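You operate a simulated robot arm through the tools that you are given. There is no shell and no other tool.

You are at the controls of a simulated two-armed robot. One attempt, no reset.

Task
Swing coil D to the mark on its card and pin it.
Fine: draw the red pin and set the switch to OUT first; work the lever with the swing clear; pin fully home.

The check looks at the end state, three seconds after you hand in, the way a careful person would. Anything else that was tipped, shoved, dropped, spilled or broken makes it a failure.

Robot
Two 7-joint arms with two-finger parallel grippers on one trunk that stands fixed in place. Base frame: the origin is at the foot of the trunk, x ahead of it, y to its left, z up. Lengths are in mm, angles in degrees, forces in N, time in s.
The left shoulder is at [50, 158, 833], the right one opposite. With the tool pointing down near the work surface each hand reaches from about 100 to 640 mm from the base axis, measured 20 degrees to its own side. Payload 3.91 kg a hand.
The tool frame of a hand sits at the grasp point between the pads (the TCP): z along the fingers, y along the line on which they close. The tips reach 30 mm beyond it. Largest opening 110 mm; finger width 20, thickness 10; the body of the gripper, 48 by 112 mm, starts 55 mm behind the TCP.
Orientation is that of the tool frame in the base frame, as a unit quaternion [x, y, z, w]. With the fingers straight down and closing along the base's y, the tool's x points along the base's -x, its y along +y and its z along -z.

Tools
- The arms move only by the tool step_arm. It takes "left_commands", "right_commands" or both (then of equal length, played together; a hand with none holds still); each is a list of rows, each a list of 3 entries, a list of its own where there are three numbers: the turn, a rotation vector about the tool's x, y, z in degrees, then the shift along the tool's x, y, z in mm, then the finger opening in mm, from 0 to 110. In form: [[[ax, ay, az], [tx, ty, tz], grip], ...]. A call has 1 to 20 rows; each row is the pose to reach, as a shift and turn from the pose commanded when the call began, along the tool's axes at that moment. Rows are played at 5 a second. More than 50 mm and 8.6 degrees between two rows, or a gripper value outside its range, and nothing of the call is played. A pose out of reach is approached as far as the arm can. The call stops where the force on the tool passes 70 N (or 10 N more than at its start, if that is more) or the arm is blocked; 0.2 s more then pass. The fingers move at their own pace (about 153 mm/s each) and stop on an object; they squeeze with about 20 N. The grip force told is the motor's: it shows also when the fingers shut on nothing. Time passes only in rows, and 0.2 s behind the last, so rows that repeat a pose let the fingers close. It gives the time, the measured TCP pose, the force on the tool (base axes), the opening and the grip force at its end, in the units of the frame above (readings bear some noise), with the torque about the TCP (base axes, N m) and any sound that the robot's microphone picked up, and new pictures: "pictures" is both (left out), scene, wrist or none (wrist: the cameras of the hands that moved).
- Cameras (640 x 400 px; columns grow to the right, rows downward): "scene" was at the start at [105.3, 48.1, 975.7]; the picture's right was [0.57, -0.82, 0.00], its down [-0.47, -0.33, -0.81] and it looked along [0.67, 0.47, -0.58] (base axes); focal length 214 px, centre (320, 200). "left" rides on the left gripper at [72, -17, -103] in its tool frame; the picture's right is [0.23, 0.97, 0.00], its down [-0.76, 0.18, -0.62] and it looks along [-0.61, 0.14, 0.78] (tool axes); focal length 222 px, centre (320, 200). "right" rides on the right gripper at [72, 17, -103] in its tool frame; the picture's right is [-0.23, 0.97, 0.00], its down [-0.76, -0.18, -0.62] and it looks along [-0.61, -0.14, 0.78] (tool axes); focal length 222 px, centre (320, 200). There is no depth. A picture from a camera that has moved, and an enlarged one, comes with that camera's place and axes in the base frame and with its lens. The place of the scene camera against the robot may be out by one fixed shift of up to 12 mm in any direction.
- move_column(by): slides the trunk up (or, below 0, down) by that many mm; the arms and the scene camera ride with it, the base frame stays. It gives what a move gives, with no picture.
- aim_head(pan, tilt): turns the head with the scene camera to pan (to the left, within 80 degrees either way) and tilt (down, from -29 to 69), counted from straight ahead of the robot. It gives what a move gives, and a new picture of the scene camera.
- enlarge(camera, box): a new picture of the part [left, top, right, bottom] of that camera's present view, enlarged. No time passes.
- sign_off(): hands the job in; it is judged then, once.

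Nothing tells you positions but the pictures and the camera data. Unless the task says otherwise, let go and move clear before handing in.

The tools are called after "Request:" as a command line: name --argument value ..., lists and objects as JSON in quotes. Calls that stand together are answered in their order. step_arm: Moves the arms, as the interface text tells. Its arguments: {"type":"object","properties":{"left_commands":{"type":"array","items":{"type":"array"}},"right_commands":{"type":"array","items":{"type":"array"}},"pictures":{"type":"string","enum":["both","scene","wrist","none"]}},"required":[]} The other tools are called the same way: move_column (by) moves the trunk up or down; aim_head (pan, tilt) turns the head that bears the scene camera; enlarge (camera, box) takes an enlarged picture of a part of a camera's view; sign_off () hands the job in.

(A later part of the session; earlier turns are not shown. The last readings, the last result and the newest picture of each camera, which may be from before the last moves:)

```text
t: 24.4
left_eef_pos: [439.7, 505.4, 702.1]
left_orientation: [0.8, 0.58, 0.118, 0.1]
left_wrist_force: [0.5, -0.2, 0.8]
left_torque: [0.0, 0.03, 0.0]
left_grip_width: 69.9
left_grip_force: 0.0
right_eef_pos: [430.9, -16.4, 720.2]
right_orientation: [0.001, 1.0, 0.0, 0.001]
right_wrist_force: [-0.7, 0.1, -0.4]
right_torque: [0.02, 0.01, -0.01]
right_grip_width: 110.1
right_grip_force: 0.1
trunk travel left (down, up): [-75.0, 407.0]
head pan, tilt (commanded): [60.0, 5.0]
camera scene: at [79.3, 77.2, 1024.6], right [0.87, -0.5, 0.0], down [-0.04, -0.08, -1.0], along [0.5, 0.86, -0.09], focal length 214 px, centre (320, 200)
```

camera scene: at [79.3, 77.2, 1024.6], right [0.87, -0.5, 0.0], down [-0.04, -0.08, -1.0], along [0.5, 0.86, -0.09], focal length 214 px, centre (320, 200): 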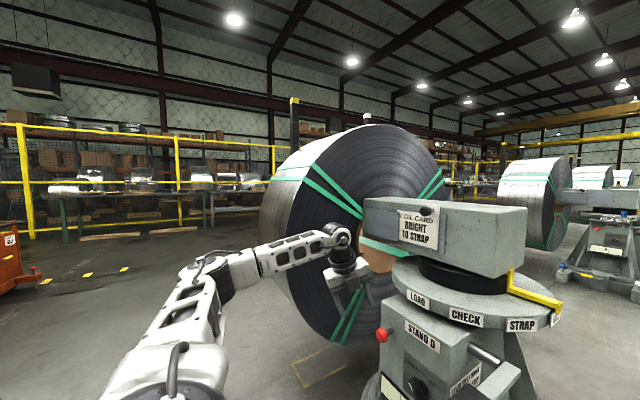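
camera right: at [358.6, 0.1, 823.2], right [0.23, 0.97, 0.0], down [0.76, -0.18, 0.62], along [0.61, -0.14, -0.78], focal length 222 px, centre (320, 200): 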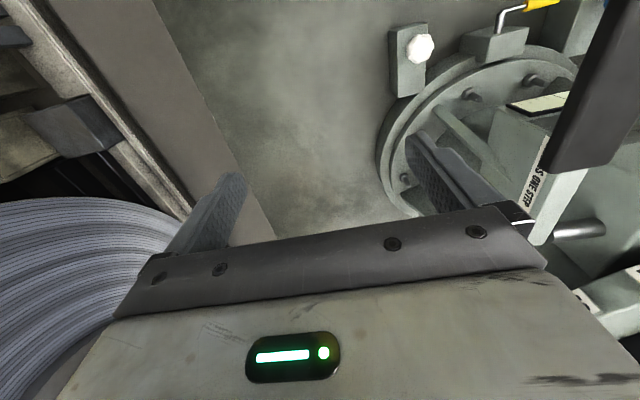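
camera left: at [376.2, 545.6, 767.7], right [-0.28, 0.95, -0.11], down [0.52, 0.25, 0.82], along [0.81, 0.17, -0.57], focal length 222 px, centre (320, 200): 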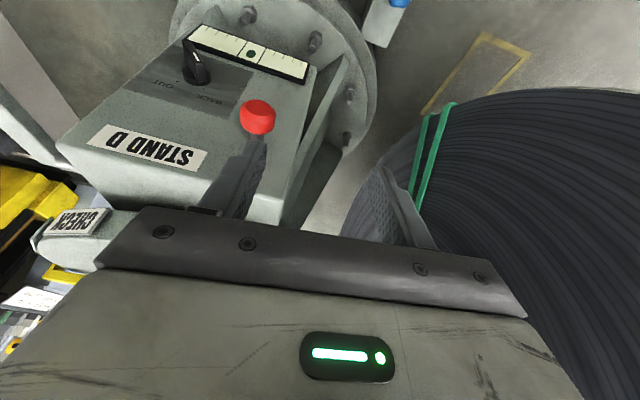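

No limit hit so far. I'll finish the roll to the full 180° flip.

Request:
step_arm --left_commands '[[[0, 0, 8], [0, 0, 0], 70], [[0, 0, 16], [0, 0, 0], 70], [[0, 0, 24], [0, 0, 0], 70], [[0, 0, 32], [0, 0, 0], 70], [[0, 0, 40], [0, 0, 0], 70], [[0, 0, 48], [0, 0, 0], 70], [[0, 0, 56], [0, 0, 0], 70], [[0, 0, 64], [0, 0, 0], 70], [[0, 0, 72], [0, 0, 0], 70], [[0, 0, 72], [0, 0, 0], 70]]' --pictures "both"

```text
t: 26.6
left_eef_pos: [438.0, 506.0, 701.8]
left_orientation: [0.988, -0.001, 0.154, 0.013]
left_wrist_force: [-0.5, -0.5, 0.6]
left_torque: [0.0, -0.01, -0.05]
left_grip_width: 70.0
left_grip_force: 0.0
right_eef_pos: [429.8, -17.0, 720.6]
right_orientation: [0.002, 1.0, 0.0, -0.001]
right_wrist_force: [1.0, -0.2, 0.2]
right_torque: [0.01, 0.02, -0.01]
right_grip_width: 110.2
right_grip_force: 0.0
trunk travel left (down, up): [-75.0, 407.0]
head pan, tilt (commanded): [60.0, 5.0]
camera scene: at [79.4, 77.2, 1024.6], right [0.87, -0.5, 0.0], down [-0.04, -0.08, -1.0], along [0.5, 0.86, -0.09], focal length 214 px, centre (320, 200)
camera left: at [476.8, 526.3, 821.2], right [0.21, -0.97, 0.09], down [-0.92, -0.17, 0.37], along [-0.34, -0.16, -0.93], focal length 222 px, centre (320, 200)
```

scene: 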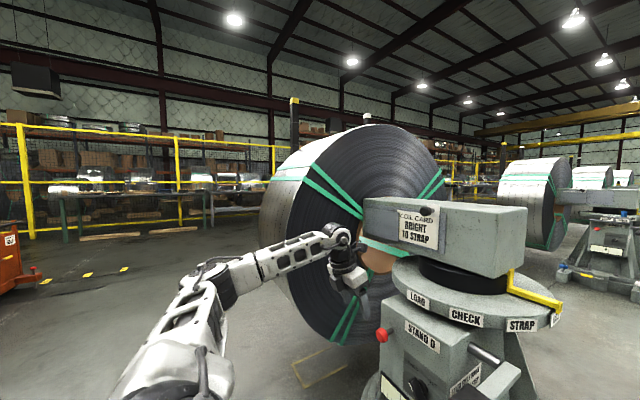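
left: 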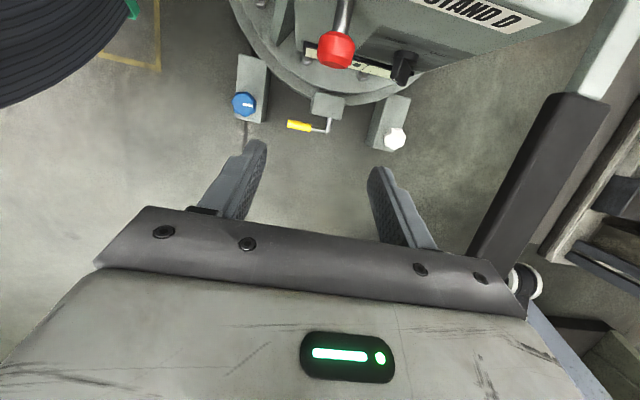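

The hand is flipped and free. I'll pitch it to 45° and lower it to a pre-grasp point in front of the knob, about (470, 500, 610).

Request:
step_arm --left_commands '[[[0, 5, 0], [0, 1, 18], 70], [[0, 10, 0], [1, 1, 36], 70], [[0, 15, 0], [1, 2, 54], 70], [[0, 20, 0], [2, 3, 72], 70], [[0, 25, 0], [2, 3, 88], 70], [[0, 27, 0], [3, 4, 97], 70], [[0, 27, 0], [3, 4, 97], 70]]' --pictures "both"

```text
t: 28.2
left_eef_pos: [471.6, 500.1, 611.4]
left_orientation: [0.925, 0.003, 0.38, 0.011]
left_wrist_force: [-0.2, -0.2, -0.1]
left_torque: [0.03, -0.01, 0.03]
left_grip_width: 69.7
left_grip_force: 0.0
right_eef_pos: [431.3, -16.6, 720.8]
right_orientation: [0.0, 1.0, 0.0, 0.0]
right_wrist_force: [-0.2, -0.6, 1.2]
right_torque: [0.0, -0.01, 0.01]
right_grip_width: 110.1
right_grip_force: 0.0
trunk travel left (down, up): [-75.0, 407.0]
head pan, tilt (commanded): [60.0, 5.0]
camera scene: at [79.4, 77.2, 1024.6], right [0.87, -0.5, 0.0], down [-0.04, -0.08, -1.0], along [0.5, 0.86, -0.09], focal length 214 px, centre (320, 200)
camera left: at [451.4, 520.9, 734.2], right [0.16, -0.97, 0.18], down [-0.98, -0.18, -0.09], along [0.12, -0.17, -0.98], focal length 222 px, centre (320, 200)
```

scene: 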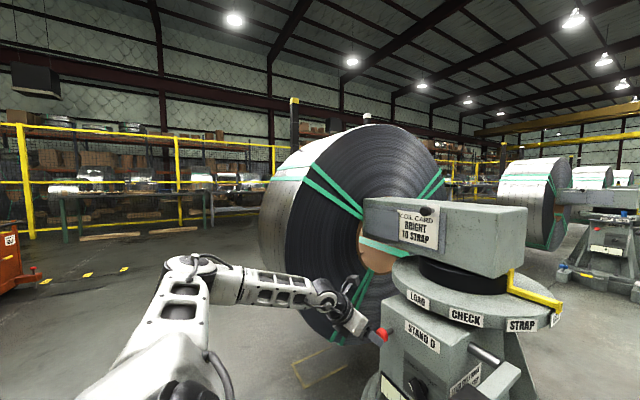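
left: 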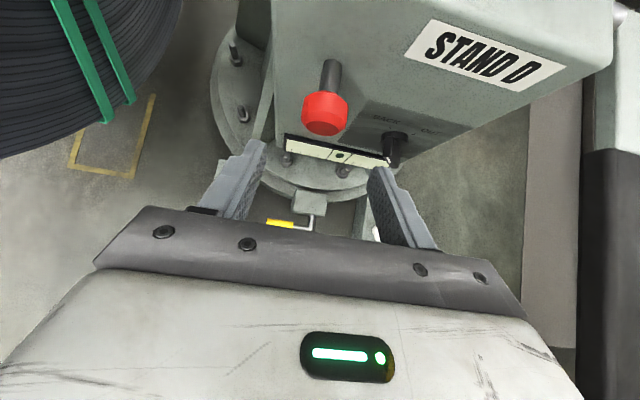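

Reached (472, 500, 611), and the camera looks straight down at the knob, which spans x≈526–550 at y≈499. I'll slide in around it without closing yet.

Request:
step_arm --left_commands '[[[0, 0, 0], [17, 1, 10], 70], [[0, 0, 0], [17, 1, 34], 70], [[0, 0, 0], [17, 1, 58], 70], [[0, 0, 0], [17, 1, 77], 70], [[0, 0, 0], [17, 1, 77], 70]]' --pictures "both"

Request:
enlarge --camera "left" --box '[200, 60, 440, 260]'

```text
t: 29.4
left_eef_pos: [538.3, 497.6, 568.0]
left_orientation: [0.925, 0.004, 0.38, 0.011]
left_wrist_force: [0.1, -0.3, -0.5]
left_torque: [0.01, 0.02, -0.01]
left_grip_width: 70.0
left_grip_force: 0.1
right_eef_pos: [431.3, -17.7, 720.1]
right_orientation: [0.002, 1.0, 0.0, 0.0]
right_wrist_force: [-1.0, -0.4, 0.1]
right_torque: [-0.03, 0.01, 0.02]
right_grip_width: 109.9
right_grip_force: 0.1
trunk travel left (down, up): [-75.0, 407.0]
head pan, tilt (commanded): [60.0, 5.0]
camera scene: at [79.4, 77.2, 1024.6], right [0.87, -0.5, 0.0], down [-0.04, -0.08, -1.0], along [0.5, 0.86, -0.09], focal length 214 px, centre (320, 200)
camera left: at [518.1, 519.1, 691.2], right [0.16, -0.97, 0.18], down [-0.98, -0.18, -0.09], along [0.12, -0.16, -0.98], focal length 222 px, centre (320, 200)
```

scene: 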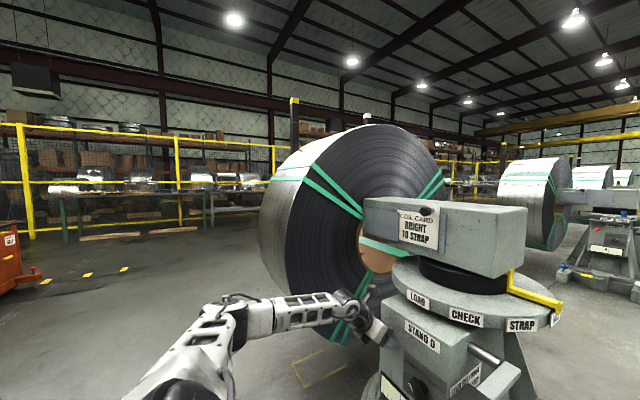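
left: 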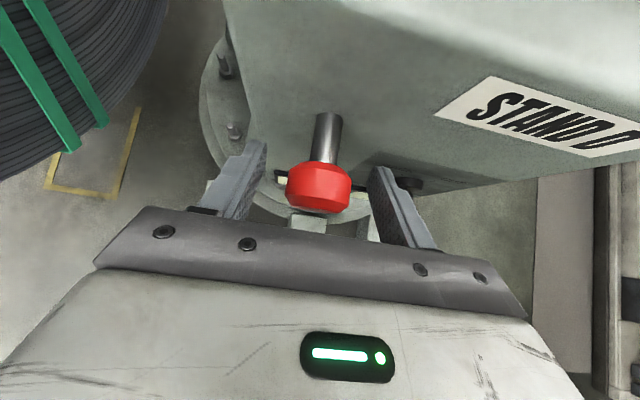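

```text
2.00 times, centred on (320, 160) of left
camera zoom: at [518.1, 519.1, 691.2], right [0.16, -0.97, 0.18], down [-0.98, -0.18, -0.09], along [0.12, -0.16, -0.98], focal length 444 px, centre (320, 280)
```

zoom: 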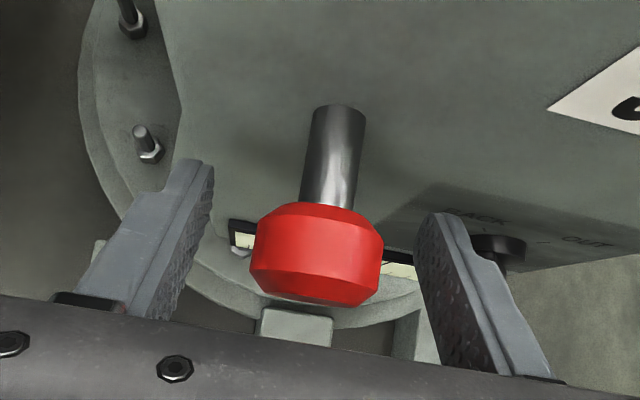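

The knob sits between the pads. I'll close on it.

Request:
step_arm --left_commands '[[[0, 0, 0], [0, 0, 0], 40], [[0, 0, 0], [0, 0, 0], 20], [[0, 0, 0], [0, 0, 0], 20], [[0, 0, 0], [0, 0, 0], 20]]' --pictures "wrist"

```text
t: 30.4
left_eef_pos: [537.8, 498.9, 568.7]
left_orientation: [0.925, 0.003, 0.381, 0.01]
left_wrist_force: [1.0, 8.1, -0.1]
left_torque: [0.12, 0.1, -0.02]
left_grip_width: 35.4
left_grip_force: 45.1
right_eef_pos: [431.4, -17.0, 721.2]
right_orientation: [0.002, 1.0, 0.0, 0.0]
right_wrist_force: [0.2, -0.1, -0.4]
right_torque: [-0.01, -0.01, -0.01]
right_grip_width: 109.9
right_grip_force: 0.1
trunk travel left (down, up): [-75.0, 407.0]
head pan, tilt (commanded): [60.0, 5.0]
camera left: at [517.7, 520.0, 691.2], right [0.16, -0.97, 0.18], down [-0.98, -0.18, -0.09], along [0.12, -0.16, -0.98], focal length 222 px, centre (320, 200)
```

left: 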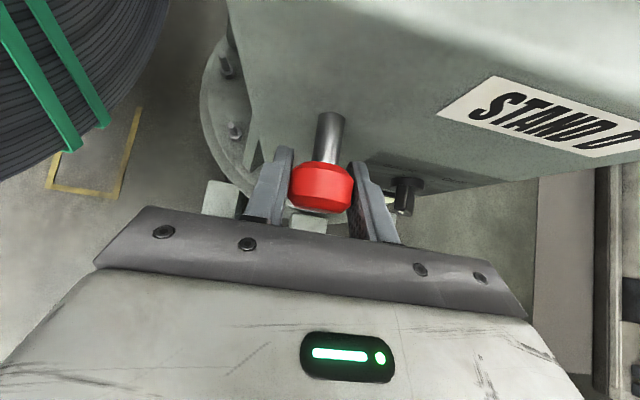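

Gripped at 35 mm wide. I'll pull straight out along −x in small steps and watch the force.

Request:
step_arm --left_commands '[[[0, 0, 0], [-3.5, -0.5, -3.5], 15], [[0, 0, 0], [-7, -1, -7], 15], [[0, 0, 0], [-10.6, -1, -10.6], 15], [[0, 0, 0], [-14, -1, -14], 15], [[0, 0, 0], [-14, -1, -14], 15]]' --pictures "wrist"

```text
t: 31.6
left_eef_pos: [516.8, 498.8, 567.1]
left_orientation: [0.925, 0.004, 0.38, 0.01]
left_wrist_force: [-0.4, 9.5, 0.3]
left_torque: [0.04, -0.13, 0.09]
left_grip_width: 35.4
left_grip_force: 45.0
right_eef_pos: [431.4, -17.7, 720.0]
right_orientation: [0.001, 1.0, -0.001, 0.0]
right_wrist_force: [-0.9, 0.8, -0.1]
right_torque: [0.02, -0.02, -0.03]
right_grip_width: 109.9
right_grip_force: 0.1
trunk travel left (down, up): [-75.0, 407.0]
head pan, tilt (commanded): [60.0, 5.0]
camera left: at [496.2, 520.2, 691.2], right [0.16, -0.97, 0.18], down [-0.98, -0.18, -0.09], along [0.12, -0.17, -0.98], focal length 222 px, centre (320, 200)
```

left: 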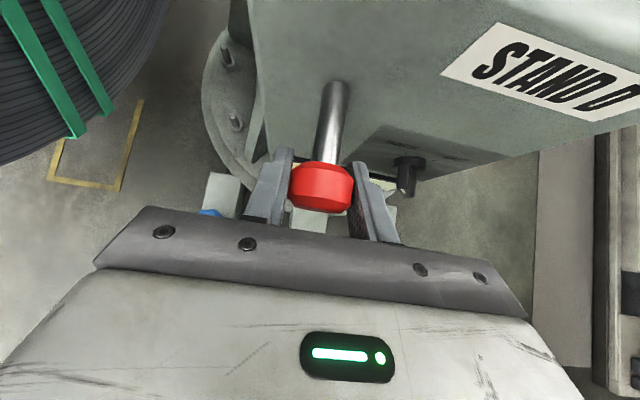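

The pin slides out freely (20 mm so far) with little force. I'll keep pulling and watch for a stop.

Request:
step_arm --left_commands '[[[0, 0, 0], [-3.5, -0.5, -3.5], 15], [[0, 0, 0], [-7, -1, -7], 15], [[0, 0, 0], [-10.6, -1.5, -10.6], 15], [[0, 0, 0], [-14, -2, -14], 15], [[0, 0, 0], [-14, -2, -14], 15]]' --pictures "wrist"

```text
t: 32.8
left_eef_pos: [497.7, 500.2, 568.2]
left_orientation: [0.925, 0.003, 0.381, 0.013]
left_wrist_force: [13.9, 0.9, -0.7]
left_torque: [0.1, 0.78, 0.04]
left_grip_width: 35.5
left_grip_force: 44.6
right_eef_pos: [430.9, -16.6, 720.6]
right_orientation: [0.001, 1.0, 0.0, 0.0]
right_wrist_force: [-0.3, 0.5, 0.7]
right_torque: [-0.02, -0.02, 0.0]
right_grip_width: 110.1
right_grip_force: 0.1
trunk travel left (down, up): [-75.0, 407.0]
head pan, tilt (commanded): [60.0, 5.0]
camera left: at [477.5, 520.5, 691.1], right [0.16, -0.97, 0.19], down [-0.98, -0.18, -0.09], along [0.12, -0.17, -0.98], focal length 222 px, centre (320, 200)
```

left: 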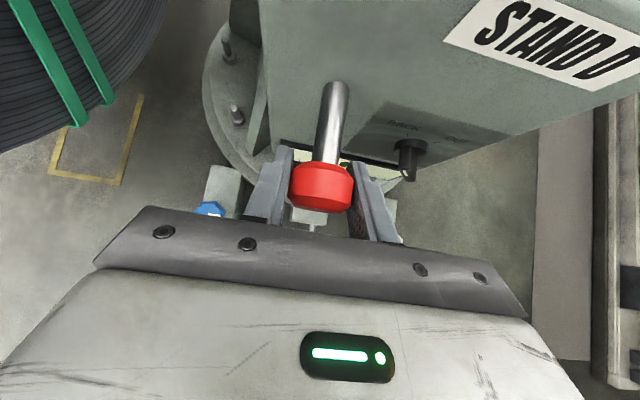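

Resistance of about 14 N appears at 40 mm, which looks like the end stop. I'll pull a few more mm to confirm.

Request:
step_arm --left_commands '[[[0, 0, 0], [-1.5, 0, -1.5], 15], [[0, 0, 0], [-3, 0, -3], 15], [[0, 0, 0], [-3, 0, -3], 15]]' --pictures "wrist"

```text
t: 33.6
left_eef_pos: [494.5, 499.9, 568.6]
left_orientation: [0.924, 0.003, 0.382, 0.013]
left_wrist_force: [36.2, -2.9, -3.0]
left_torque: [-0.02, 0.06, 0.11]
left_grip_width: 35.5
left_grip_force: 44.8
right_eef_pos: [432.9, -16.3, 719.8]
right_orientation: [0.002, 1.0, 0.0, -0.001]
right_wrist_force: [-0.5, 0.2, -0.3]
right_torque: [0.01, -0.01, -0.02]
right_grip_width: 110.0
right_grip_force: 0.0
trunk travel left (down, up): [-75.0, 407.0]
head pan, tilt (commanded): [60.0, 5.0]
camera left: at [473.9, 520.6, 691.5], right [0.16, -0.97, 0.19], down [-0.98, -0.18, -0.09], along [0.12, -0.17, -0.98], focal length 222 px, centre (320, 200)
```

left: 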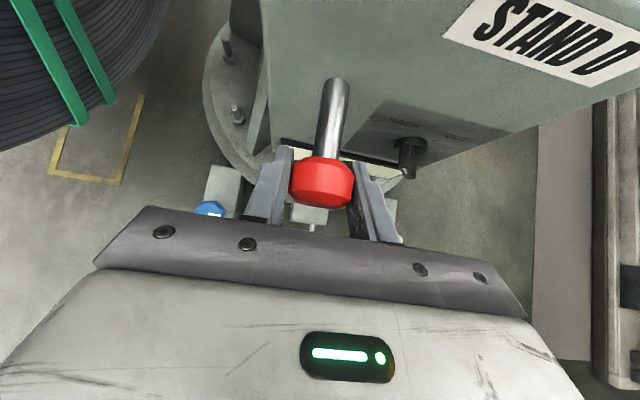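

Hard stop: the pin is captive and fully drawn by about 40 mm. I'll relax the pull, open the fingers and see whether it stays out.

Request:
step_arm --left_commands '[[[0, 0, 0], [2, 0, 2], 20], [[0, 0, 0], [2, 0, 2], 40], [[0, 0, 0], [2, 0, 2], 70], [[0, 0, 0], [2, 0, 2], 70], [[0, 0, 0], [2, 0, 2], 70]]' --pictures "wrist"

```text
t: 34.8
left_eef_pos: [496.1, 500.7, 567.5]
left_orientation: [0.925, 0.004, 0.38, 0.011]
left_wrist_force: [-0.3, -0.8, 1.4]
left_torque: [0.0, 0.01, 0.01]
left_grip_width: 69.9
left_grip_force: 0.1
right_eef_pos: [430.9, -16.2, 720.7]
right_orientation: [0.0, 1.0, -0.001, 0.0]
right_wrist_force: [0.8, 0.8, 0.6]
right_torque: [0.02, 0.0, 0.0]
right_grip_width: 109.7
right_grip_force: 0.0
trunk travel left (down, up): [-75.0, 407.0]
head pan, tilt (commanded): [60.0, 5.0]
camera left: at [476.0, 521.9, 690.7], right [0.16, -0.97, 0.18], down [-0.98, -0.18, -0.09], along [0.12, -0.17, -0.98], focal length 222 px, centre (320, 200)
```

left: 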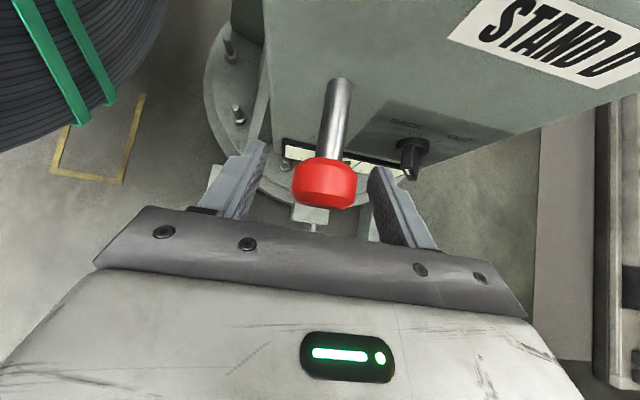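

The pin stays drawn. I'll back the hand out along its own axis so it clears the knob.

Request:
step_arm --left_commands '[[[0, 0, 0], [0, 0, -25], 70], [[0, 0, 0], [0, 0, -50], 70], [[0, 0, 0], [0, 0, -75], 70], [[0, 0, 0], [0, 0, -100], 70], [[0, 0, 0], [0, 25, -120], 70], [[0, 0, 0], [0, 50, -120], 70], [[0, 0, 0], [0, 75, -120], 70], [[0, 0, 0], [0, 75, -120], 70]]' --pictures "both"

Request:
enlarge --camera "left" --box '[220, 0, 480, 180]'

```text
t: 36.6
left_eef_pos: [412.3, 428.3, 654.5]
left_orientation: [0.925, 0.003, 0.381, 0.011]
left_wrist_force: [0.6, 0.3, -0.3]
left_torque: [0.0, 0.0, 0.02]
left_grip_width: 69.8
left_grip_force: 0.1
right_eef_pos: [432.1, -17.5, 720.4]
right_orientation: [0.002, 1.0, 0.001, 0.001]
right_wrist_force: [0.1, 0.1, -0.3]
right_torque: [0.03, -0.03, 0.03]
right_grip_width: 110.1
right_grip_force: 0.1
trunk travel left (down, up): [-75.0, 407.0]
head pan, tilt (commanded): [60.0, 5.0]
camera scene: at [79.4, 77.2, 1024.6], right [0.87, -0.5, 0.0], down [-0.04, -0.08, -1.0], along [0.5, 0.86, -0.09], focal length 214 px, centre (320, 200)
camera left: at [390.9, 448.4, 778.1], right [0.16, -0.97, 0.18], down [-0.98, -0.18, -0.09], along [0.12, -0.17, -0.98], focal length 222 px, centre (320, 200)
```

scene: 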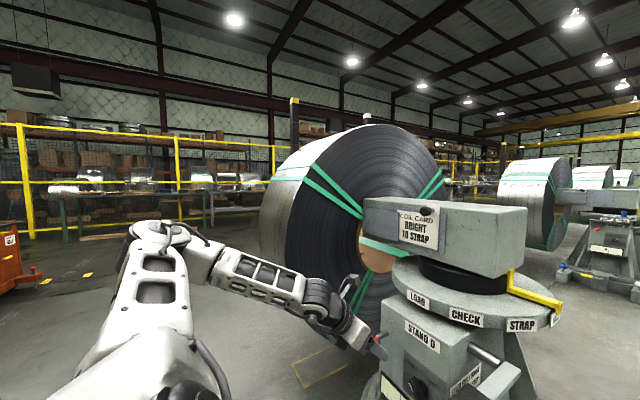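
left: 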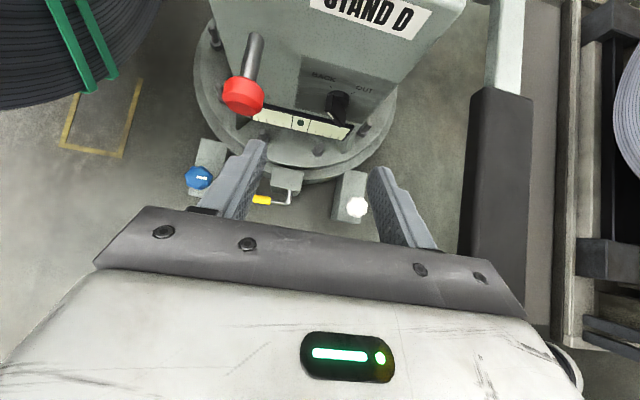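

```text
2.22 times, centred on (350, 90) of left
camera zoom: at [390.9, 448.4, 778.1], right [0.16, -0.97, 0.18], down [-0.98, -0.18, -0.09], along [0.12, -0.17, -0.98], focal length 494 px, centre (253, 444)
```

zoom: 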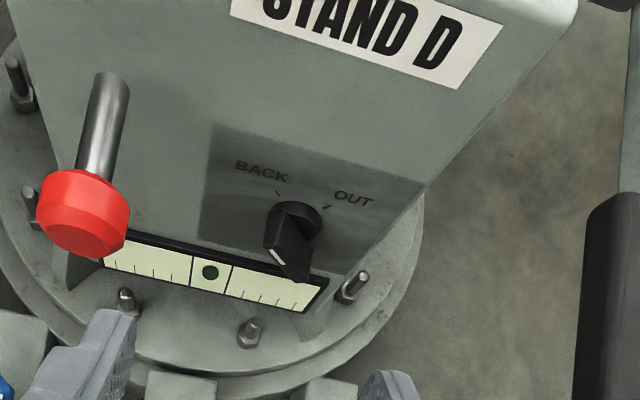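

The gauge and pointer are unchanged. I'll pitch the hand to horizontal and lower it in front of the switch, to about (430, 396, 482), keeping clear of the drawn pin and the lever.

Request:
step_arm --left_commands '[[[0, 5, 0], [-12, 3, 15], 60], [[0, 10, 0], [-24, 6, 30], 60], [[0, 15, 0], [-36, 9, 45], 60], [[0, 20, 0], [-48, 12, 60], 60], [[0, 25, 0], [-60, 15, 75], 60], [[0, 30, 0], [-72, 18, 90], 60], [[0, 35, 0], [-84, 22, 105], 60], [[0, 40, 0], [-96, 25, 120], 60], [[0, 45, 0], [-108, 28, 135], 60], [[0, 45, 0], [-108, 28, 135], 60]]' --pictures "both"

```text
t: 38.8
left_eef_pos: [329.8, 449.0, 606.3]
left_orientation: [0.709, 0.008, 0.705, 0.009]
left_wrist_force: [-0.2, 0.4, 0.1]
left_torque: [-0.01, 0.0, 0.02]
left_grip_width: 60.0
left_grip_force: 0.0
left hand out of reach, approached as far as the arm can: row 3, 4, 5, 6, 7, 8, 9, 10
right_eef_pos: [431.1, -16.9, 720.9]
right_orientation: [0.001, 1.0, 0.0, 0.0]
right_wrist_force: [-0.3, -0.1, -0.3]
right_torque: [-0.03, 0.01, -0.01]
right_grip_width: 110.1
right_grip_force: 0.0
trunk travel left (down, up): [-75.0, 407.0]
head pan, tilt (commanded): [60.0, 5.0]
camera scene: at [79.4, 77.2, 1024.6], right [0.87, -0.5, 0.0], down [-0.04, -0.08, -1.0], along [0.5, 0.86, -0.09], focal length 214 px, centre (320, 200)
camera left: at [228.4, 469.8, 678.7], right [0.0, -0.97, 0.25], down [-0.63, -0.19, -0.75], along [0.78, -0.16, -0.61], focal length 222 px, centre (320, 200)
```

scene: 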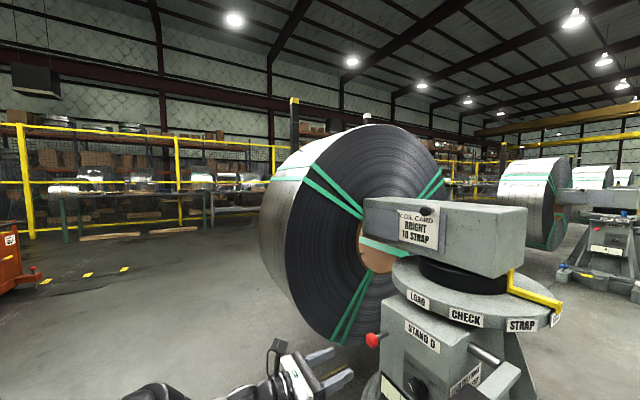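
left: 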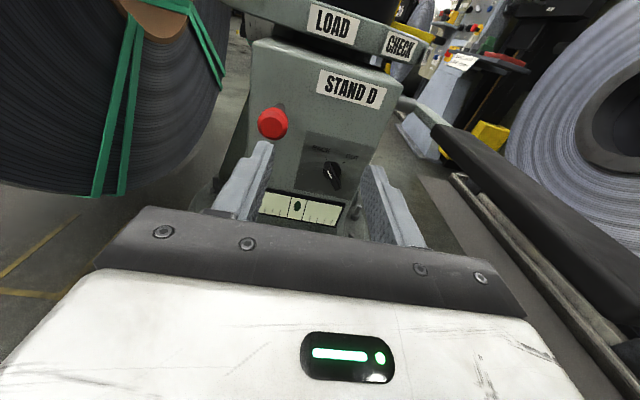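

Horizontal is beyond the wrist's limit here, so it stopped at (330, 449, 606). The 45° pitch is fine for straddling the bar and pushing with a finger's inner face, so I'll return to the 45° pose I know works.

Request:
step_arm --left_commands '[[[0, -6, 0], [6, 3, 10], 60], [[0, -12, 0], [13, 5, 21], 60], [[0, -18, 0], [19, 8, 32], 60], [[0, -24, 0], [26, 11, 43], 60], [[0, -30, 0], [32, 14, 54], 60], [[0, -36, 0], [38, 17, 65], 60], [[0, -42, 0], [45, 20, 76], 60], [[0, -45, 0], [48, 21, 82], 60], [[0, -45, 0], [48, 21, 82], 60]]' --pictures "scene"

```text
t: 40.8
left_eef_pos: [413.7, 431.3, 653.6]
left_orientation: [0.925, 0.005, 0.379, 0.011]
left_wrist_force: [-0.5, -0.2, -1.1]
left_torque: [-0.02, 0.02, 0.04]
left_grip_width: 59.9
left_grip_force: 0.1
right_eef_pos: [431.6, -17.5, 721.0]
right_orientation: [0.001, 1.0, 0.0, -0.001]
right_wrist_force: [0.1, 0.4, 0.5]
right_torque: [-0.02, 0.0, 0.03]
right_grip_width: 109.9
right_grip_force: 0.1
trunk travel left (down, up): [-75.0, 407.0]
head pan, tilt (commanded): [60.0, 5.0]
camera scene: at [79.4, 77.2, 1024.6], right [0.87, -0.5, 0.0], down [-0.04, -0.08, -1.0], along [0.5, 0.86, -0.09], focal length 214 px, centre (320, 200)
```

scene: 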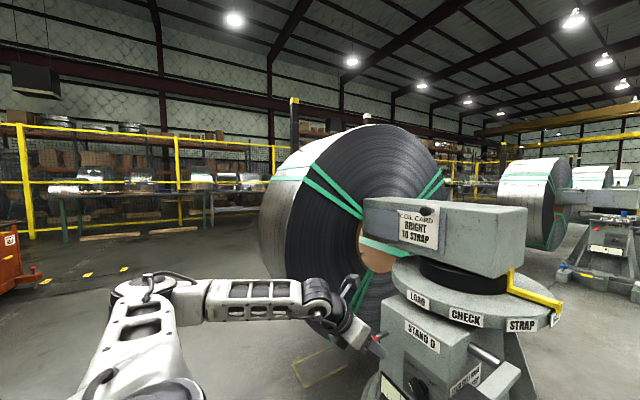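

Back at (414, 431, 654). Now I'll go to a standoff on the line to the switch bar, about (470, 403, 576), with the fingers at 44 mm.

Request:
step_arm --left_commands '[[[0, 0, 0], [-4, 7, 24], 50], [[0, 0, 0], [-8, 13, 48], 44], [[0, 0, 0], [-12, 20, 72], 44], [[0, 0, 0], [-15, 26, 95], 44], [[0, 0, 0], [-15, 26, 95], 44]]' --pictures "both"

Request:
enlarge --camera "left" --box '[220, 40, 460, 220]'

```text
t: 42.0
left_eef_pos: [472.6, 402.8, 574.6]
left_orientation: [0.925, 0.004, 0.38, 0.011]
left_wrist_force: [-0.5, -0.1, -0.1]
left_torque: [0.01, 0.03, -0.04]
left_grip_width: 43.9
left_grip_force: 0.0
right_eef_pos: [430.6, -16.4, 719.7]
right_orientation: [0.002, 1.0, 0.0, 0.0]
right_wrist_force: [-0.3, 0.2, 0.0]
right_torque: [0.02, 0.01, 0.04]
right_grip_width: 110.2
right_grip_force: 0.0
trunk travel left (down, up): [-75.0, 407.0]
head pan, tilt (commanded): [60.0, 5.0]
camera scene: at [79.4, 77.2, 1024.5], right [0.87, -0.5, 0.0], down [-0.04, -0.08, -1.0], along [0.5, 0.86, -0.09], focal length 214 px, centre (320, 200)
camera left: at [451.8, 423.4, 698.5], right [0.16, -0.97, 0.18], down [-0.98, -0.18, -0.09], along [0.12, -0.17, -0.98], focal length 222 px, centre (320, 200)
```

scene: 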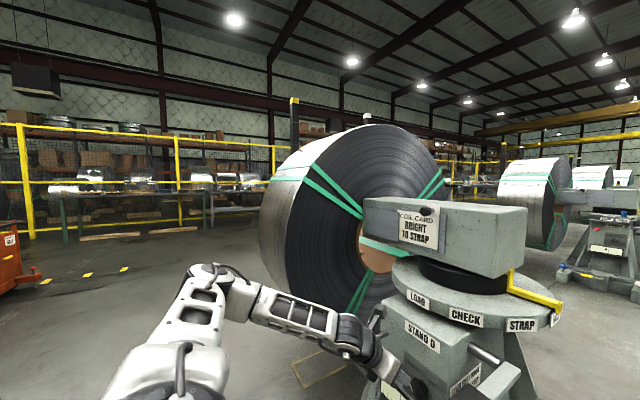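
left: 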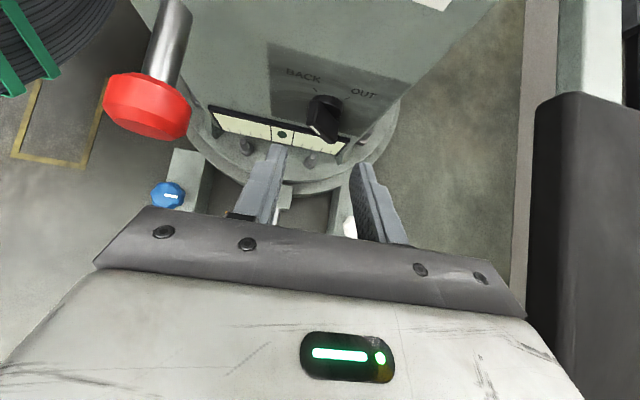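

```text
2.22 times, centred on (340, 130) of left
camera zoom: at [451.8, 423.4, 698.5], right [0.16, -0.97, 0.18], down [-0.98, -0.18, -0.09], along [0.12, -0.17, -0.98], focal length 494 px, centre (276, 356)
```

zoom: 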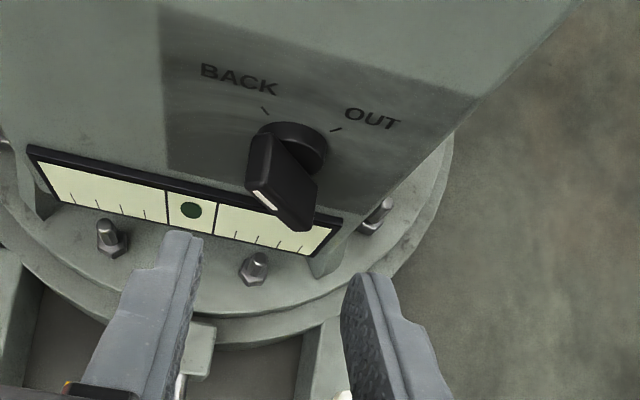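

The bar front is at x≈548, with its white end at about (y 412, z 497) and the axis at about (396, 480). I'll slide the open fingers in so the upper end sits between them, just short of touching.

Request:
step_arm --left_commands '[[[0, 0, 0], [0, -0.5, 25], 44], [[0, 0, 0], [0, -1, 50], 44], [[0, 0, 0], [0, -1.3, 70], 44], [[0, 0, 0], [0, -1.6, 88], 44], [[0, 0, 0], [0, -1.6, 88], 44]]' --pictures "wrist"

Request:
enlarge --camera "left" --box '[220, 100, 440, 260]'

```text
t: 43.2
left_eef_pos: [534.6, 403.8, 511.6]
left_orientation: [0.925, 0.004, 0.381, 0.011]
left_wrist_force: [0.6, -0.4, -0.5]
left_torque: [-0.01, 0.0, 0.04]
left_grip_width: 43.9
left_grip_force: 0.0
right_eef_pos: [430.5, -16.5, 720.2]
right_orientation: [0.002, 1.0, 0.001, 0.0]
right_wrist_force: [-0.2, -0.4, 0.8]
right_torque: [-0.02, 0.0, 0.0]
right_grip_width: 109.8
right_grip_force: 0.1
trunk travel left (down, up): [-75.0, 407.0]
head pan, tilt (commanded): [60.0, 5.0]
camera left: at [514.7, 423.3, 634.9], right [0.16, -0.97, 0.18], down [-0.98, -0.18, -0.09], along [0.12, -0.17, -0.98], focal length 222 px, centre (320, 200)
```

left: 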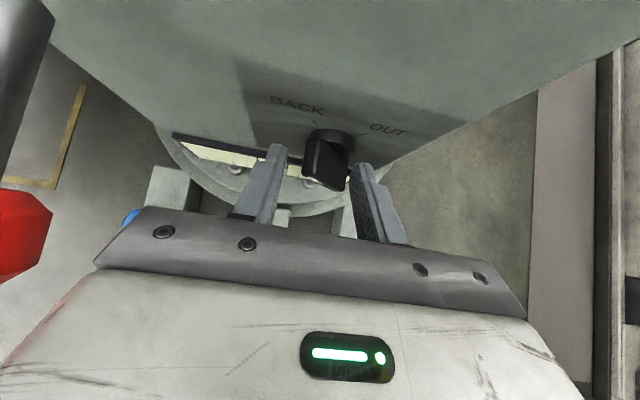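

```text
2.50 times, centred on (330, 180) of left
camera zoom: at [514.7, 423.3, 634.9], right [0.16, -0.97, 0.18], down [-0.98, -0.18, -0.09], along [0.12, -0.17, -0.98], focal length 555 px, centre (295, 250)
```

zoom: 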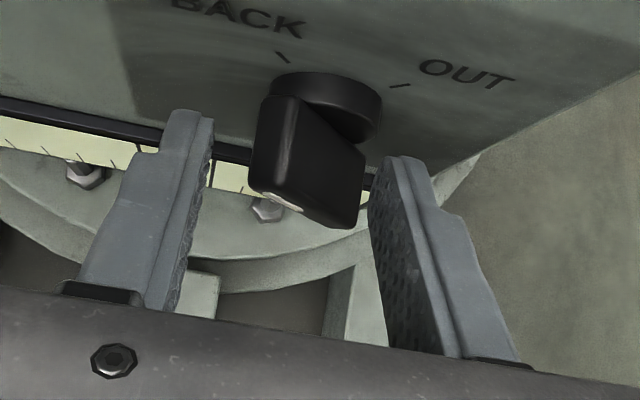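

The bar is between the fingers. I'll push its upper end to the right (−y) with the left finger's inner face, rising slightly to follow the arc.

Request:
step_arm --left_commands '[[[0, 0, 0], [0, 8, 0], 44], [[0, 0, 0], [1.4, 14, -1.4], 44], [[0, 0, 0], [4.2, 20, -4.2], 44], [[0, 0, 0], [6.3, 25, -6.4], 44], [[0, 0, 0], [6.3, 30, -6.4], 44], [[0, 0, 0], [6.3, 34, -6.4], 44], [[0, 0, 0], [6.3, 36, -6.4], 44], [[0, 0, 0], [6.3, 36, -6.4], 44]]' --pictures "wrist"

Request:
enlarge --camera "left" --box '[220, 80, 440, 240]'

```text
t: 45.0
left_eef_pos: [534.6, 368.3, 522.3]
left_orientation: [0.925, 0.003, 0.381, 0.011]
left_wrist_force: [-0.5, 6.8, 2.1]
left_torque: [0.22, -0.03, 0.1]
left_grip_width: 46.9
left_grip_force: 2.6
right_eef_pos: [430.8, -17.6, 720.2]
right_orientation: [0.002, 1.0, 0.0, 0.0]
right_wrist_force: [0.7, 0.2, -0.6]
right_torque: [0.04, -0.02, -0.03]
right_grip_width: 110.0
right_grip_force: 0.1
trunk travel left (down, up): [-75.0, 407.0]
head pan, tilt (commanded): [60.0, 5.0]
camera left: at [512.8, 388.9, 645.5], right [0.16, -0.97, 0.18], down [-0.98, -0.18, -0.09], along [0.12, -0.16, -0.98], focal length 222 px, centre (320, 200)
```

left: 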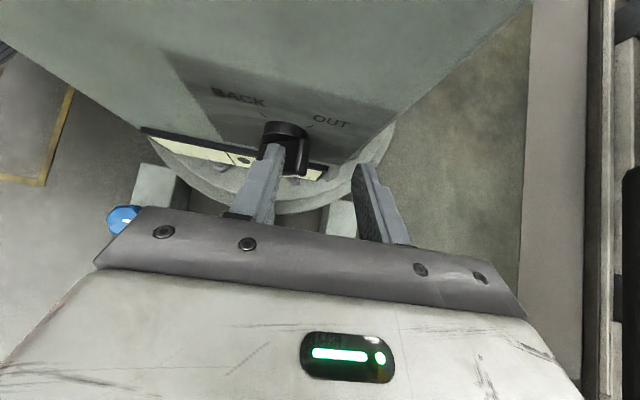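

```text
2.50 times, centred on (330, 160) of left
camera zoom: at [512.8, 388.9, 645.5], right [0.16, -0.97, 0.18], down [-0.98, -0.18, -0.09], along [0.12, -0.16, -0.98], focal length 555 px, centre (295, 300)
```

zoom: 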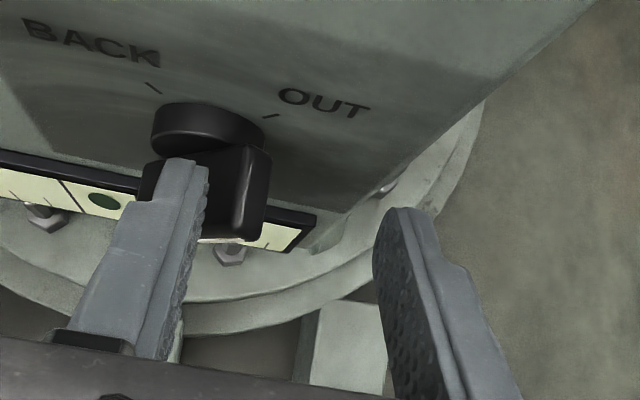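

The switch turned, with 7 N against the finger. I'll ease off and back out to see where the bar points.

Request:
step_arm --left_commands '[[[0, 0, 0], [0, -10, 0], 44], [[0, 0, 0], [0, -14, -20], 44], [[0, 0, 0], [0, -14, -45], 44], [[0, 0, 0], [0, -14, -75], 44], [[0, 0, 0], [0, -14, -75], 44]]' --pictures "wrist"

Request:
enlarge --camera "left" --box '[200, 40, 440, 220]'

```text
t: 46.2
left_eef_pos: [481.5, 381.7, 576.8]
left_orientation: [0.925, 0.003, 0.381, 0.012]
left_wrist_force: [-0.8, 0.3, 0.5]
left_torque: [0.04, -0.01, 0.04]
left_grip_width: 44.3
left_grip_force: 0.0
right_eef_pos: [431.0, -16.6, 720.4]
right_orientation: [0.001, 1.0, 0.0, 0.0]
right_wrist_force: [0.0, -0.8, -0.1]
right_torque: [0.0, -0.02, -0.02]
right_grip_width: 110.2
right_grip_force: 0.3
trunk travel left (down, up): [-75.0, 407.0]
head pan, tilt (commanded): [60.0, 5.0]
camera left: at [460.8, 402.4, 698.8], right [0.16, -0.97, 0.18], down [-0.98, -0.18, -0.09], along [0.12, -0.17, -0.98], focal length 222 px, centre (320, 200)
```

left: 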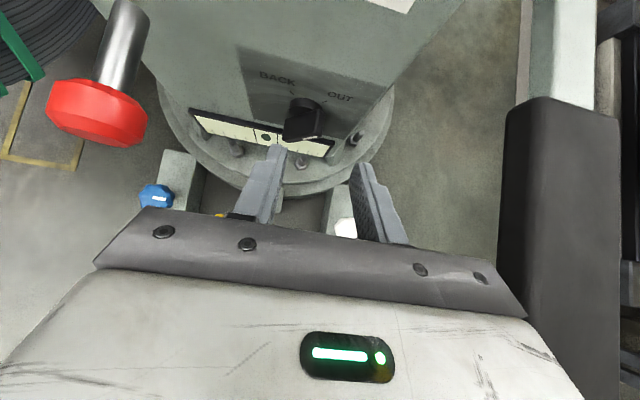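

```text
2.22 times, centred on (320, 130) of left
camera zoom: at [460.8, 402.4, 698.8], right [0.16, -0.97, 0.18], down [-0.98, -0.18, -0.09], along [0.12, -0.17, -0.98], focal length 494 px, centre (320, 356)
```

zoom: 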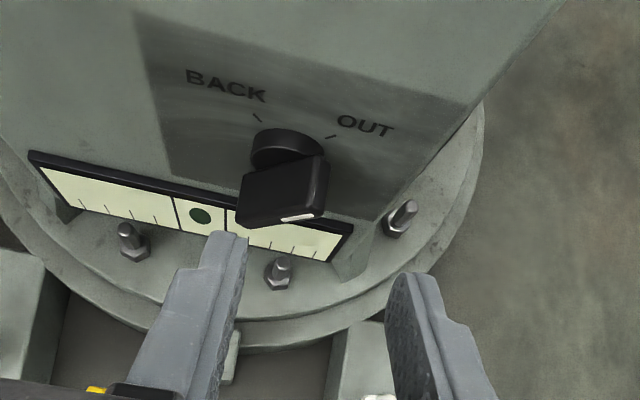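

The bar now points 45° right to OUT. I'll retract the left hand back and up, then out to the left, clear of the drawn pin, the lever and the right hand's path.

Request:
step_arm --left_commands '[[[0, 0, 0], [0, 0, -30], 50], [[0, 0, 0], [0, 0, -60], 50], [[0, 0, 0], [0, 0, -90], 50], [[0, 0, 0], [0, -10, -115], 50], [[0, 0, 0], [0, -40, -115], 50], [[0, 0, 0], [0, -75, -115], 50], [[0, 0, 0], [0, -110, -115], 50], [[0, 0, 0], [0, -130, -115], 50], [[0, 0, 0], [0, -130, -115], 50]]' --pictures "none"

Request:
aim_head --pan 40 --tilt 30

```text
t: 48.2
left_eef_pos: [399.2, 516.3, 654.1]
left_orientation: [0.925, 0.004, 0.381, 0.012]
left_wrist_force: [0.2, 0.2, 0.6]
left_torque: [0.01, 0.02, -0.01]
left_grip_width: 49.9
left_grip_force: 0.1
right_eef_pos: [430.1, -17.9, 720.5]
right_orientation: [0.001, 1.0, 0.0, 0.0]
right_wrist_force: [0.6, 0.4, 0.6]
right_torque: [0.02, -0.01, 0.0]
right_grip_width: 109.7
right_grip_force: 0.1
trunk travel left (down, up): [-75.0, 407.0]
head pan, tilt (commanded): [60.0, 5.0]
```

```text
t: 49.0
left_eef_pos: [400.3, 516.6, 652.8]
left_orientation: [0.925, 0.004, 0.381, 0.011]
left_wrist_force: [0.3, -0.3, 0.1]
left_torque: [0.03, -0.01, -0.01]
left_grip_width: 50.2
left_grip_force: 0.0
right_eef_pos: [430.2, -17.2, 721.3]
right_orientation: [0.002, 1.0, 0.0, 0.0]
right_wrist_force: [0.4, -0.4, -1.3]
right_torque: [-0.02, 0.0, -0.02]
right_grip_width: 110.0
right_grip_force: 0.1
trunk travel left (down, up): [-75.0, 407.0]
head pan, tilt (commanded): [40.0, 30.0]
camera scene: at [102.7, 55.8, 984.2], right [0.64, -0.77, 0.0], down [-0.38, -0.32, -0.87], along [0.66, 0.56, -0.5], focal length 214 px, centre (320, 200)
```

scene: 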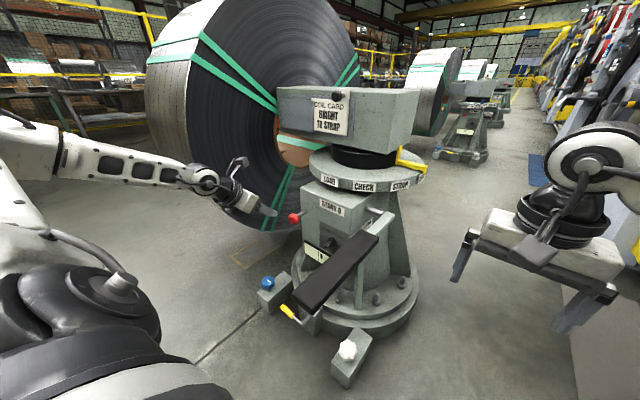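

The left hand is clear of the swing. Now I'll bring the right hand, fingers closed, back and across to above the outer end of the lever pad.

Request:
step_arm --right_commands '[[[0, 0, 0], [30, 10, 0], 60], [[0, 0, 0], [60, 30, 0], 20], [[0, 0, 0], [85, 60, 0], 0], [[0, 0, 0], [90, 100, 0], 0], [[0, 0, 0], [90, 140, 0], 0], [[0, 0, 0], [90, 180, 0], 0], [[0, 0, 0], [90, 220, 0], 0], [[0, 0, 0], [90, 260, 0], 0], [[0, 0, 0], [90, 273, 0], 0], [[0, 0, 0], [90, 273, 0], 0]]' --pictures "both"

```text
t: 51.2
left_eef_pos: [398.5, 515.7, 653.8]
left_orientation: [0.925, 0.004, 0.38, 0.011]
left_wrist_force: [0.6, -0.4, 0.0]
left_torque: [0.03, 0.0, 0.0]
left_grip_width: 49.9
left_grip_force: 0.0
right_eef_pos: [345.9, 200.7, 720.9]
right_orientation: [0.001, 1.0, 0.0, 0.0]
right_wrist_force: [-0.7, -0.6, 0.0]
right_torque: [0.0, 0.0, 0.02]
right_grip_width: 0.0
right_grip_force: 20.1
right hand out of reach, approached as far as the arm can: row 7, 8, 9, 10
trunk travel left (down, up): [-75.0, 407.0]
head pan, tilt (commanded): [40.0, 30.0]
camera scene: at [102.7, 55.8, 984.2], right [0.64, -0.77, 0.0], down [-0.38, -0.32, -0.87], along [0.66, 0.56, -0.5], focal length 214 px, centre (320, 200)
camera right: at [273.2, 217.6, 823.7], right [0.23, 0.97, 0.0], down [0.76, -0.18, 0.62], along [0.61, -0.14, -0.78], focal length 222 px, centre (320, 200)
```

scene: 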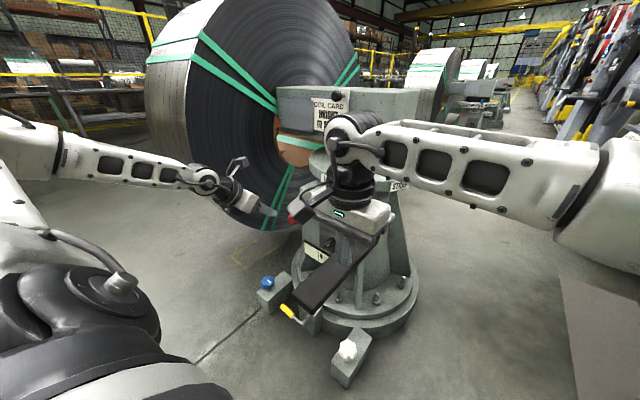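
right: 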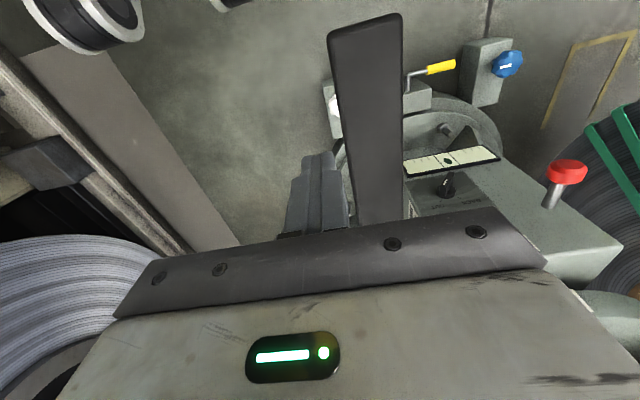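

The right hand stops at y≈201, and the pad spans y 220–281 with its outer end at x≈281, z≈605. I'll try a little yaw to free the right wrist while moving the rest of the way.

Request:
step_arm --right_commands '[[[0, 0, -8], [10, 10, 0], 0], [[0, 0, -16], [15, 20, 0], 0], [[0, 0, -24], [15, 32, 0], 0], [[0, 0, -24], [15, 45, 0], 0], [[0, 0, -24], [15, 45, 0], 0]]' --pictures "none"

```text
t: 52.5
left_eef_pos: [399.2, 516.4, 653.2]
left_orientation: [0.925, 0.004, 0.38, 0.011]
left_wrist_force: [-0.7, 0.2, -0.8]
left_torque: [0.01, 0.03, 0.02]
left_grip_width: 50.0
left_grip_force: 0.1
right_eef_pos: [329.5, 198.7, 703.3]
right_orientation: [-0.207, 0.978, 0.0, 0.001]
right_wrist_force: [0.1, 0.7, 0.4]
right_torque: [-0.03, 0.0, 0.02]
right_grip_width: 0.0
right_grip_force: 20.5
right hand out of reach, approached as far as the arm can: row 1, 2, 3, 4, 5
trunk travel left (down, up): [-75.0, 407.0]
head pan, tilt (commanded): [40.0, 30.0]
```

That didn't help, so I'll try yawing the other way.

Request:
step_arm --right_commands '[[[0, 0, 8], [0, 0, -5], 0], [[0, 0, 16], [0, 0, -10], 0], [[0, 0, 24], [0, 5, -15], 0], [[0, 0, 32], [0, 10, -15], 0], [[0, 0, 40], [0, 20, -15], 0], [[0, 0, 48], [0, 30, -15], 0], [[0, 0, 48], [0, 40, -15], 0], [[0, 0, 48], [0, 40, -15], 0]]' --pictures "scene"

```text
t: 54.2
left_eef_pos: [399.7, 515.9, 653.3]
left_orientation: [0.925, 0.003, 0.38, 0.012]
left_wrist_force: [0.1, -0.9, -0.5]
left_torque: [-0.03, -0.01, 0.01]
left_grip_width: 50.1
left_grip_force: 0.1
right_eef_pos: [329.0, 203.5, 704.2]
right_orientation: [0.209, 0.978, 0.0, 0.0]
right_wrist_force: [0.1, 0.0, -0.1]
right_torque: [0.03, -0.02, 0.03]
right_grip_width: 0.0
right_grip_force: 19.8
right hand out of reach, approached as far as the arm can: row 3, 4, 5, 6, 7, 8
trunk travel left (down, up): [-75.0, 407.0]
head pan, tilt (commanded): [40.0, 30.0]
camera scene: at [102.7, 55.8, 984.2], right [0.64, -0.77, 0.0], down [-0.38, -0.32, -0.87], along [0.66, 0.56, -0.5], focal length 214 px, centre (320, 200)
```

scene: 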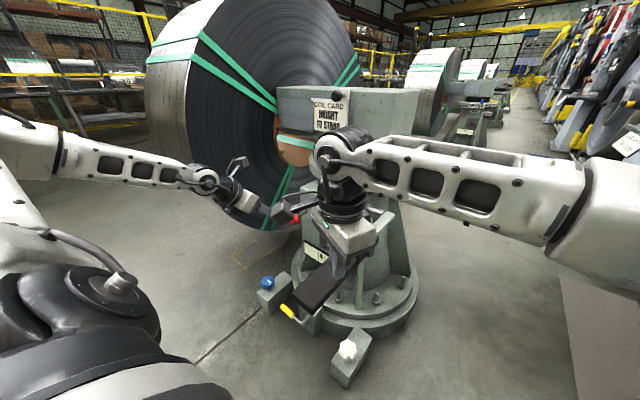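

The right arm can't cross far enough to reach the pad. I'll send it back clear to its side and use the left hand on the lever instead.

Request:
step_arm --right_commands '[[[0, 0, -4], [-25, -22, -3], 0], [[0, 0, -8], [-50, -45, -6], 0], [[0, 0, -12], [-76, -68, -9], 0], [[0, 0, -16], [-102, -91, -12], 0], [[0, 0, -20], [-128, -114, -16], 0], [[0, 0, -24], [-155, -137, -16], 0], [[0, 0, -24], [-181, -160, -16], 0], [[0, 0, -24], [-181, -160, -16], 0]]' --pictures "none"

```text
t: 56.0
left_eef_pos: [399.2, 517.4, 653.1]
left_orientation: [0.925, 0.004, 0.38, 0.011]
left_wrist_force: [-0.1, -0.7, -0.1]
left_torque: [0.02, -0.05, 0.01]
left_grip_width: 50.0
left_grip_force: 0.0
right_eef_pos: [428.7, -18.2, 719.2]
right_orientation: [0.001, 1.0, 0.0, 0.001]
right_wrist_force: [0.4, 0.3, 0.0]
right_torque: [-0.01, 0.01, -0.01]
right_grip_width: 0.0
right_grip_force: 20.0
trunk travel left (down, up): [-75.0, 407.0]
head pan, tilt (commanded): [40.0, 30.0]
```

The right hand is clear. I'll bring the left hand, fingers closed and more upright, over the outer end of the lever pad at about (320, 252, 703).

Request:
step_arm --left_commands '[[[0, -4, 0], [-3, 33, -11], 30], [[0, -8, 0], [-6, 66, -22], 10], [[0, -12, 0], [-9, 100, -33], 0], [[0, -16, 0], [-12, 133, -44], 0], [[0, -20, 0], [-16, 166, -54], 0], [[0, -24, 0], [-19, 200, -65], 0], [[0, -28, 0], [-22, 233, -76], 0], [[0, -30, 0], [-25, 266, -86], 0], [[0, -30, 0], [-25, 266, -86], 0]]' --pictures "both"

```text
t: 58.0
left_eef_pos: [319.0, 248.6, 702.7]
left_orientation: [0.992, 0.0, 0.127, 0.012]
left_wrist_force: [0.1, 0.2, 0.2]
left_torque: [0.02, -0.01, 0.04]
left_grip_width: 0.0
left_grip_force: 19.7
right_eef_pos: [427.7, -17.8, 719.7]
right_orientation: [0.001, 1.0, 0.0, -0.001]
right_wrist_force: [-0.9, -0.4, -0.5]
right_torque: [0.0, -0.02, -0.03]
right_grip_width: 0.1
right_grip_force: 19.6
trunk travel left (down, up): [-75.0, 407.0]
head pan, tilt (commanded): [40.0, 30.0]
camera scene: at [102.7, 55.7, 984.1], right [0.64, -0.77, 0.0], down [-0.38, -0.32, -0.87], along [0.66, 0.56, -0.5], focal length 214 px, centre (320, 200)
camera left: at [364.3, 269.2, 821.3], right [0.22, -0.97, 0.08], down [-0.89, -0.17, 0.41], along [-0.39, -0.16, -0.91], focal length 222 px, centre (320, 200)
```

scene: 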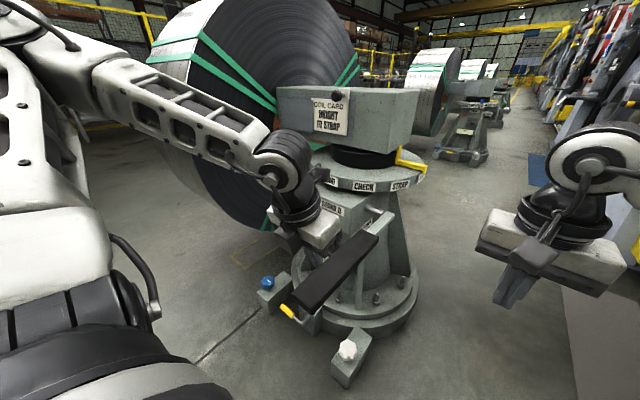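
left: 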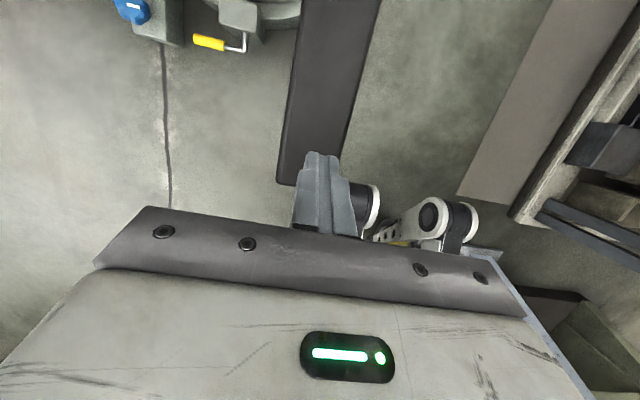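

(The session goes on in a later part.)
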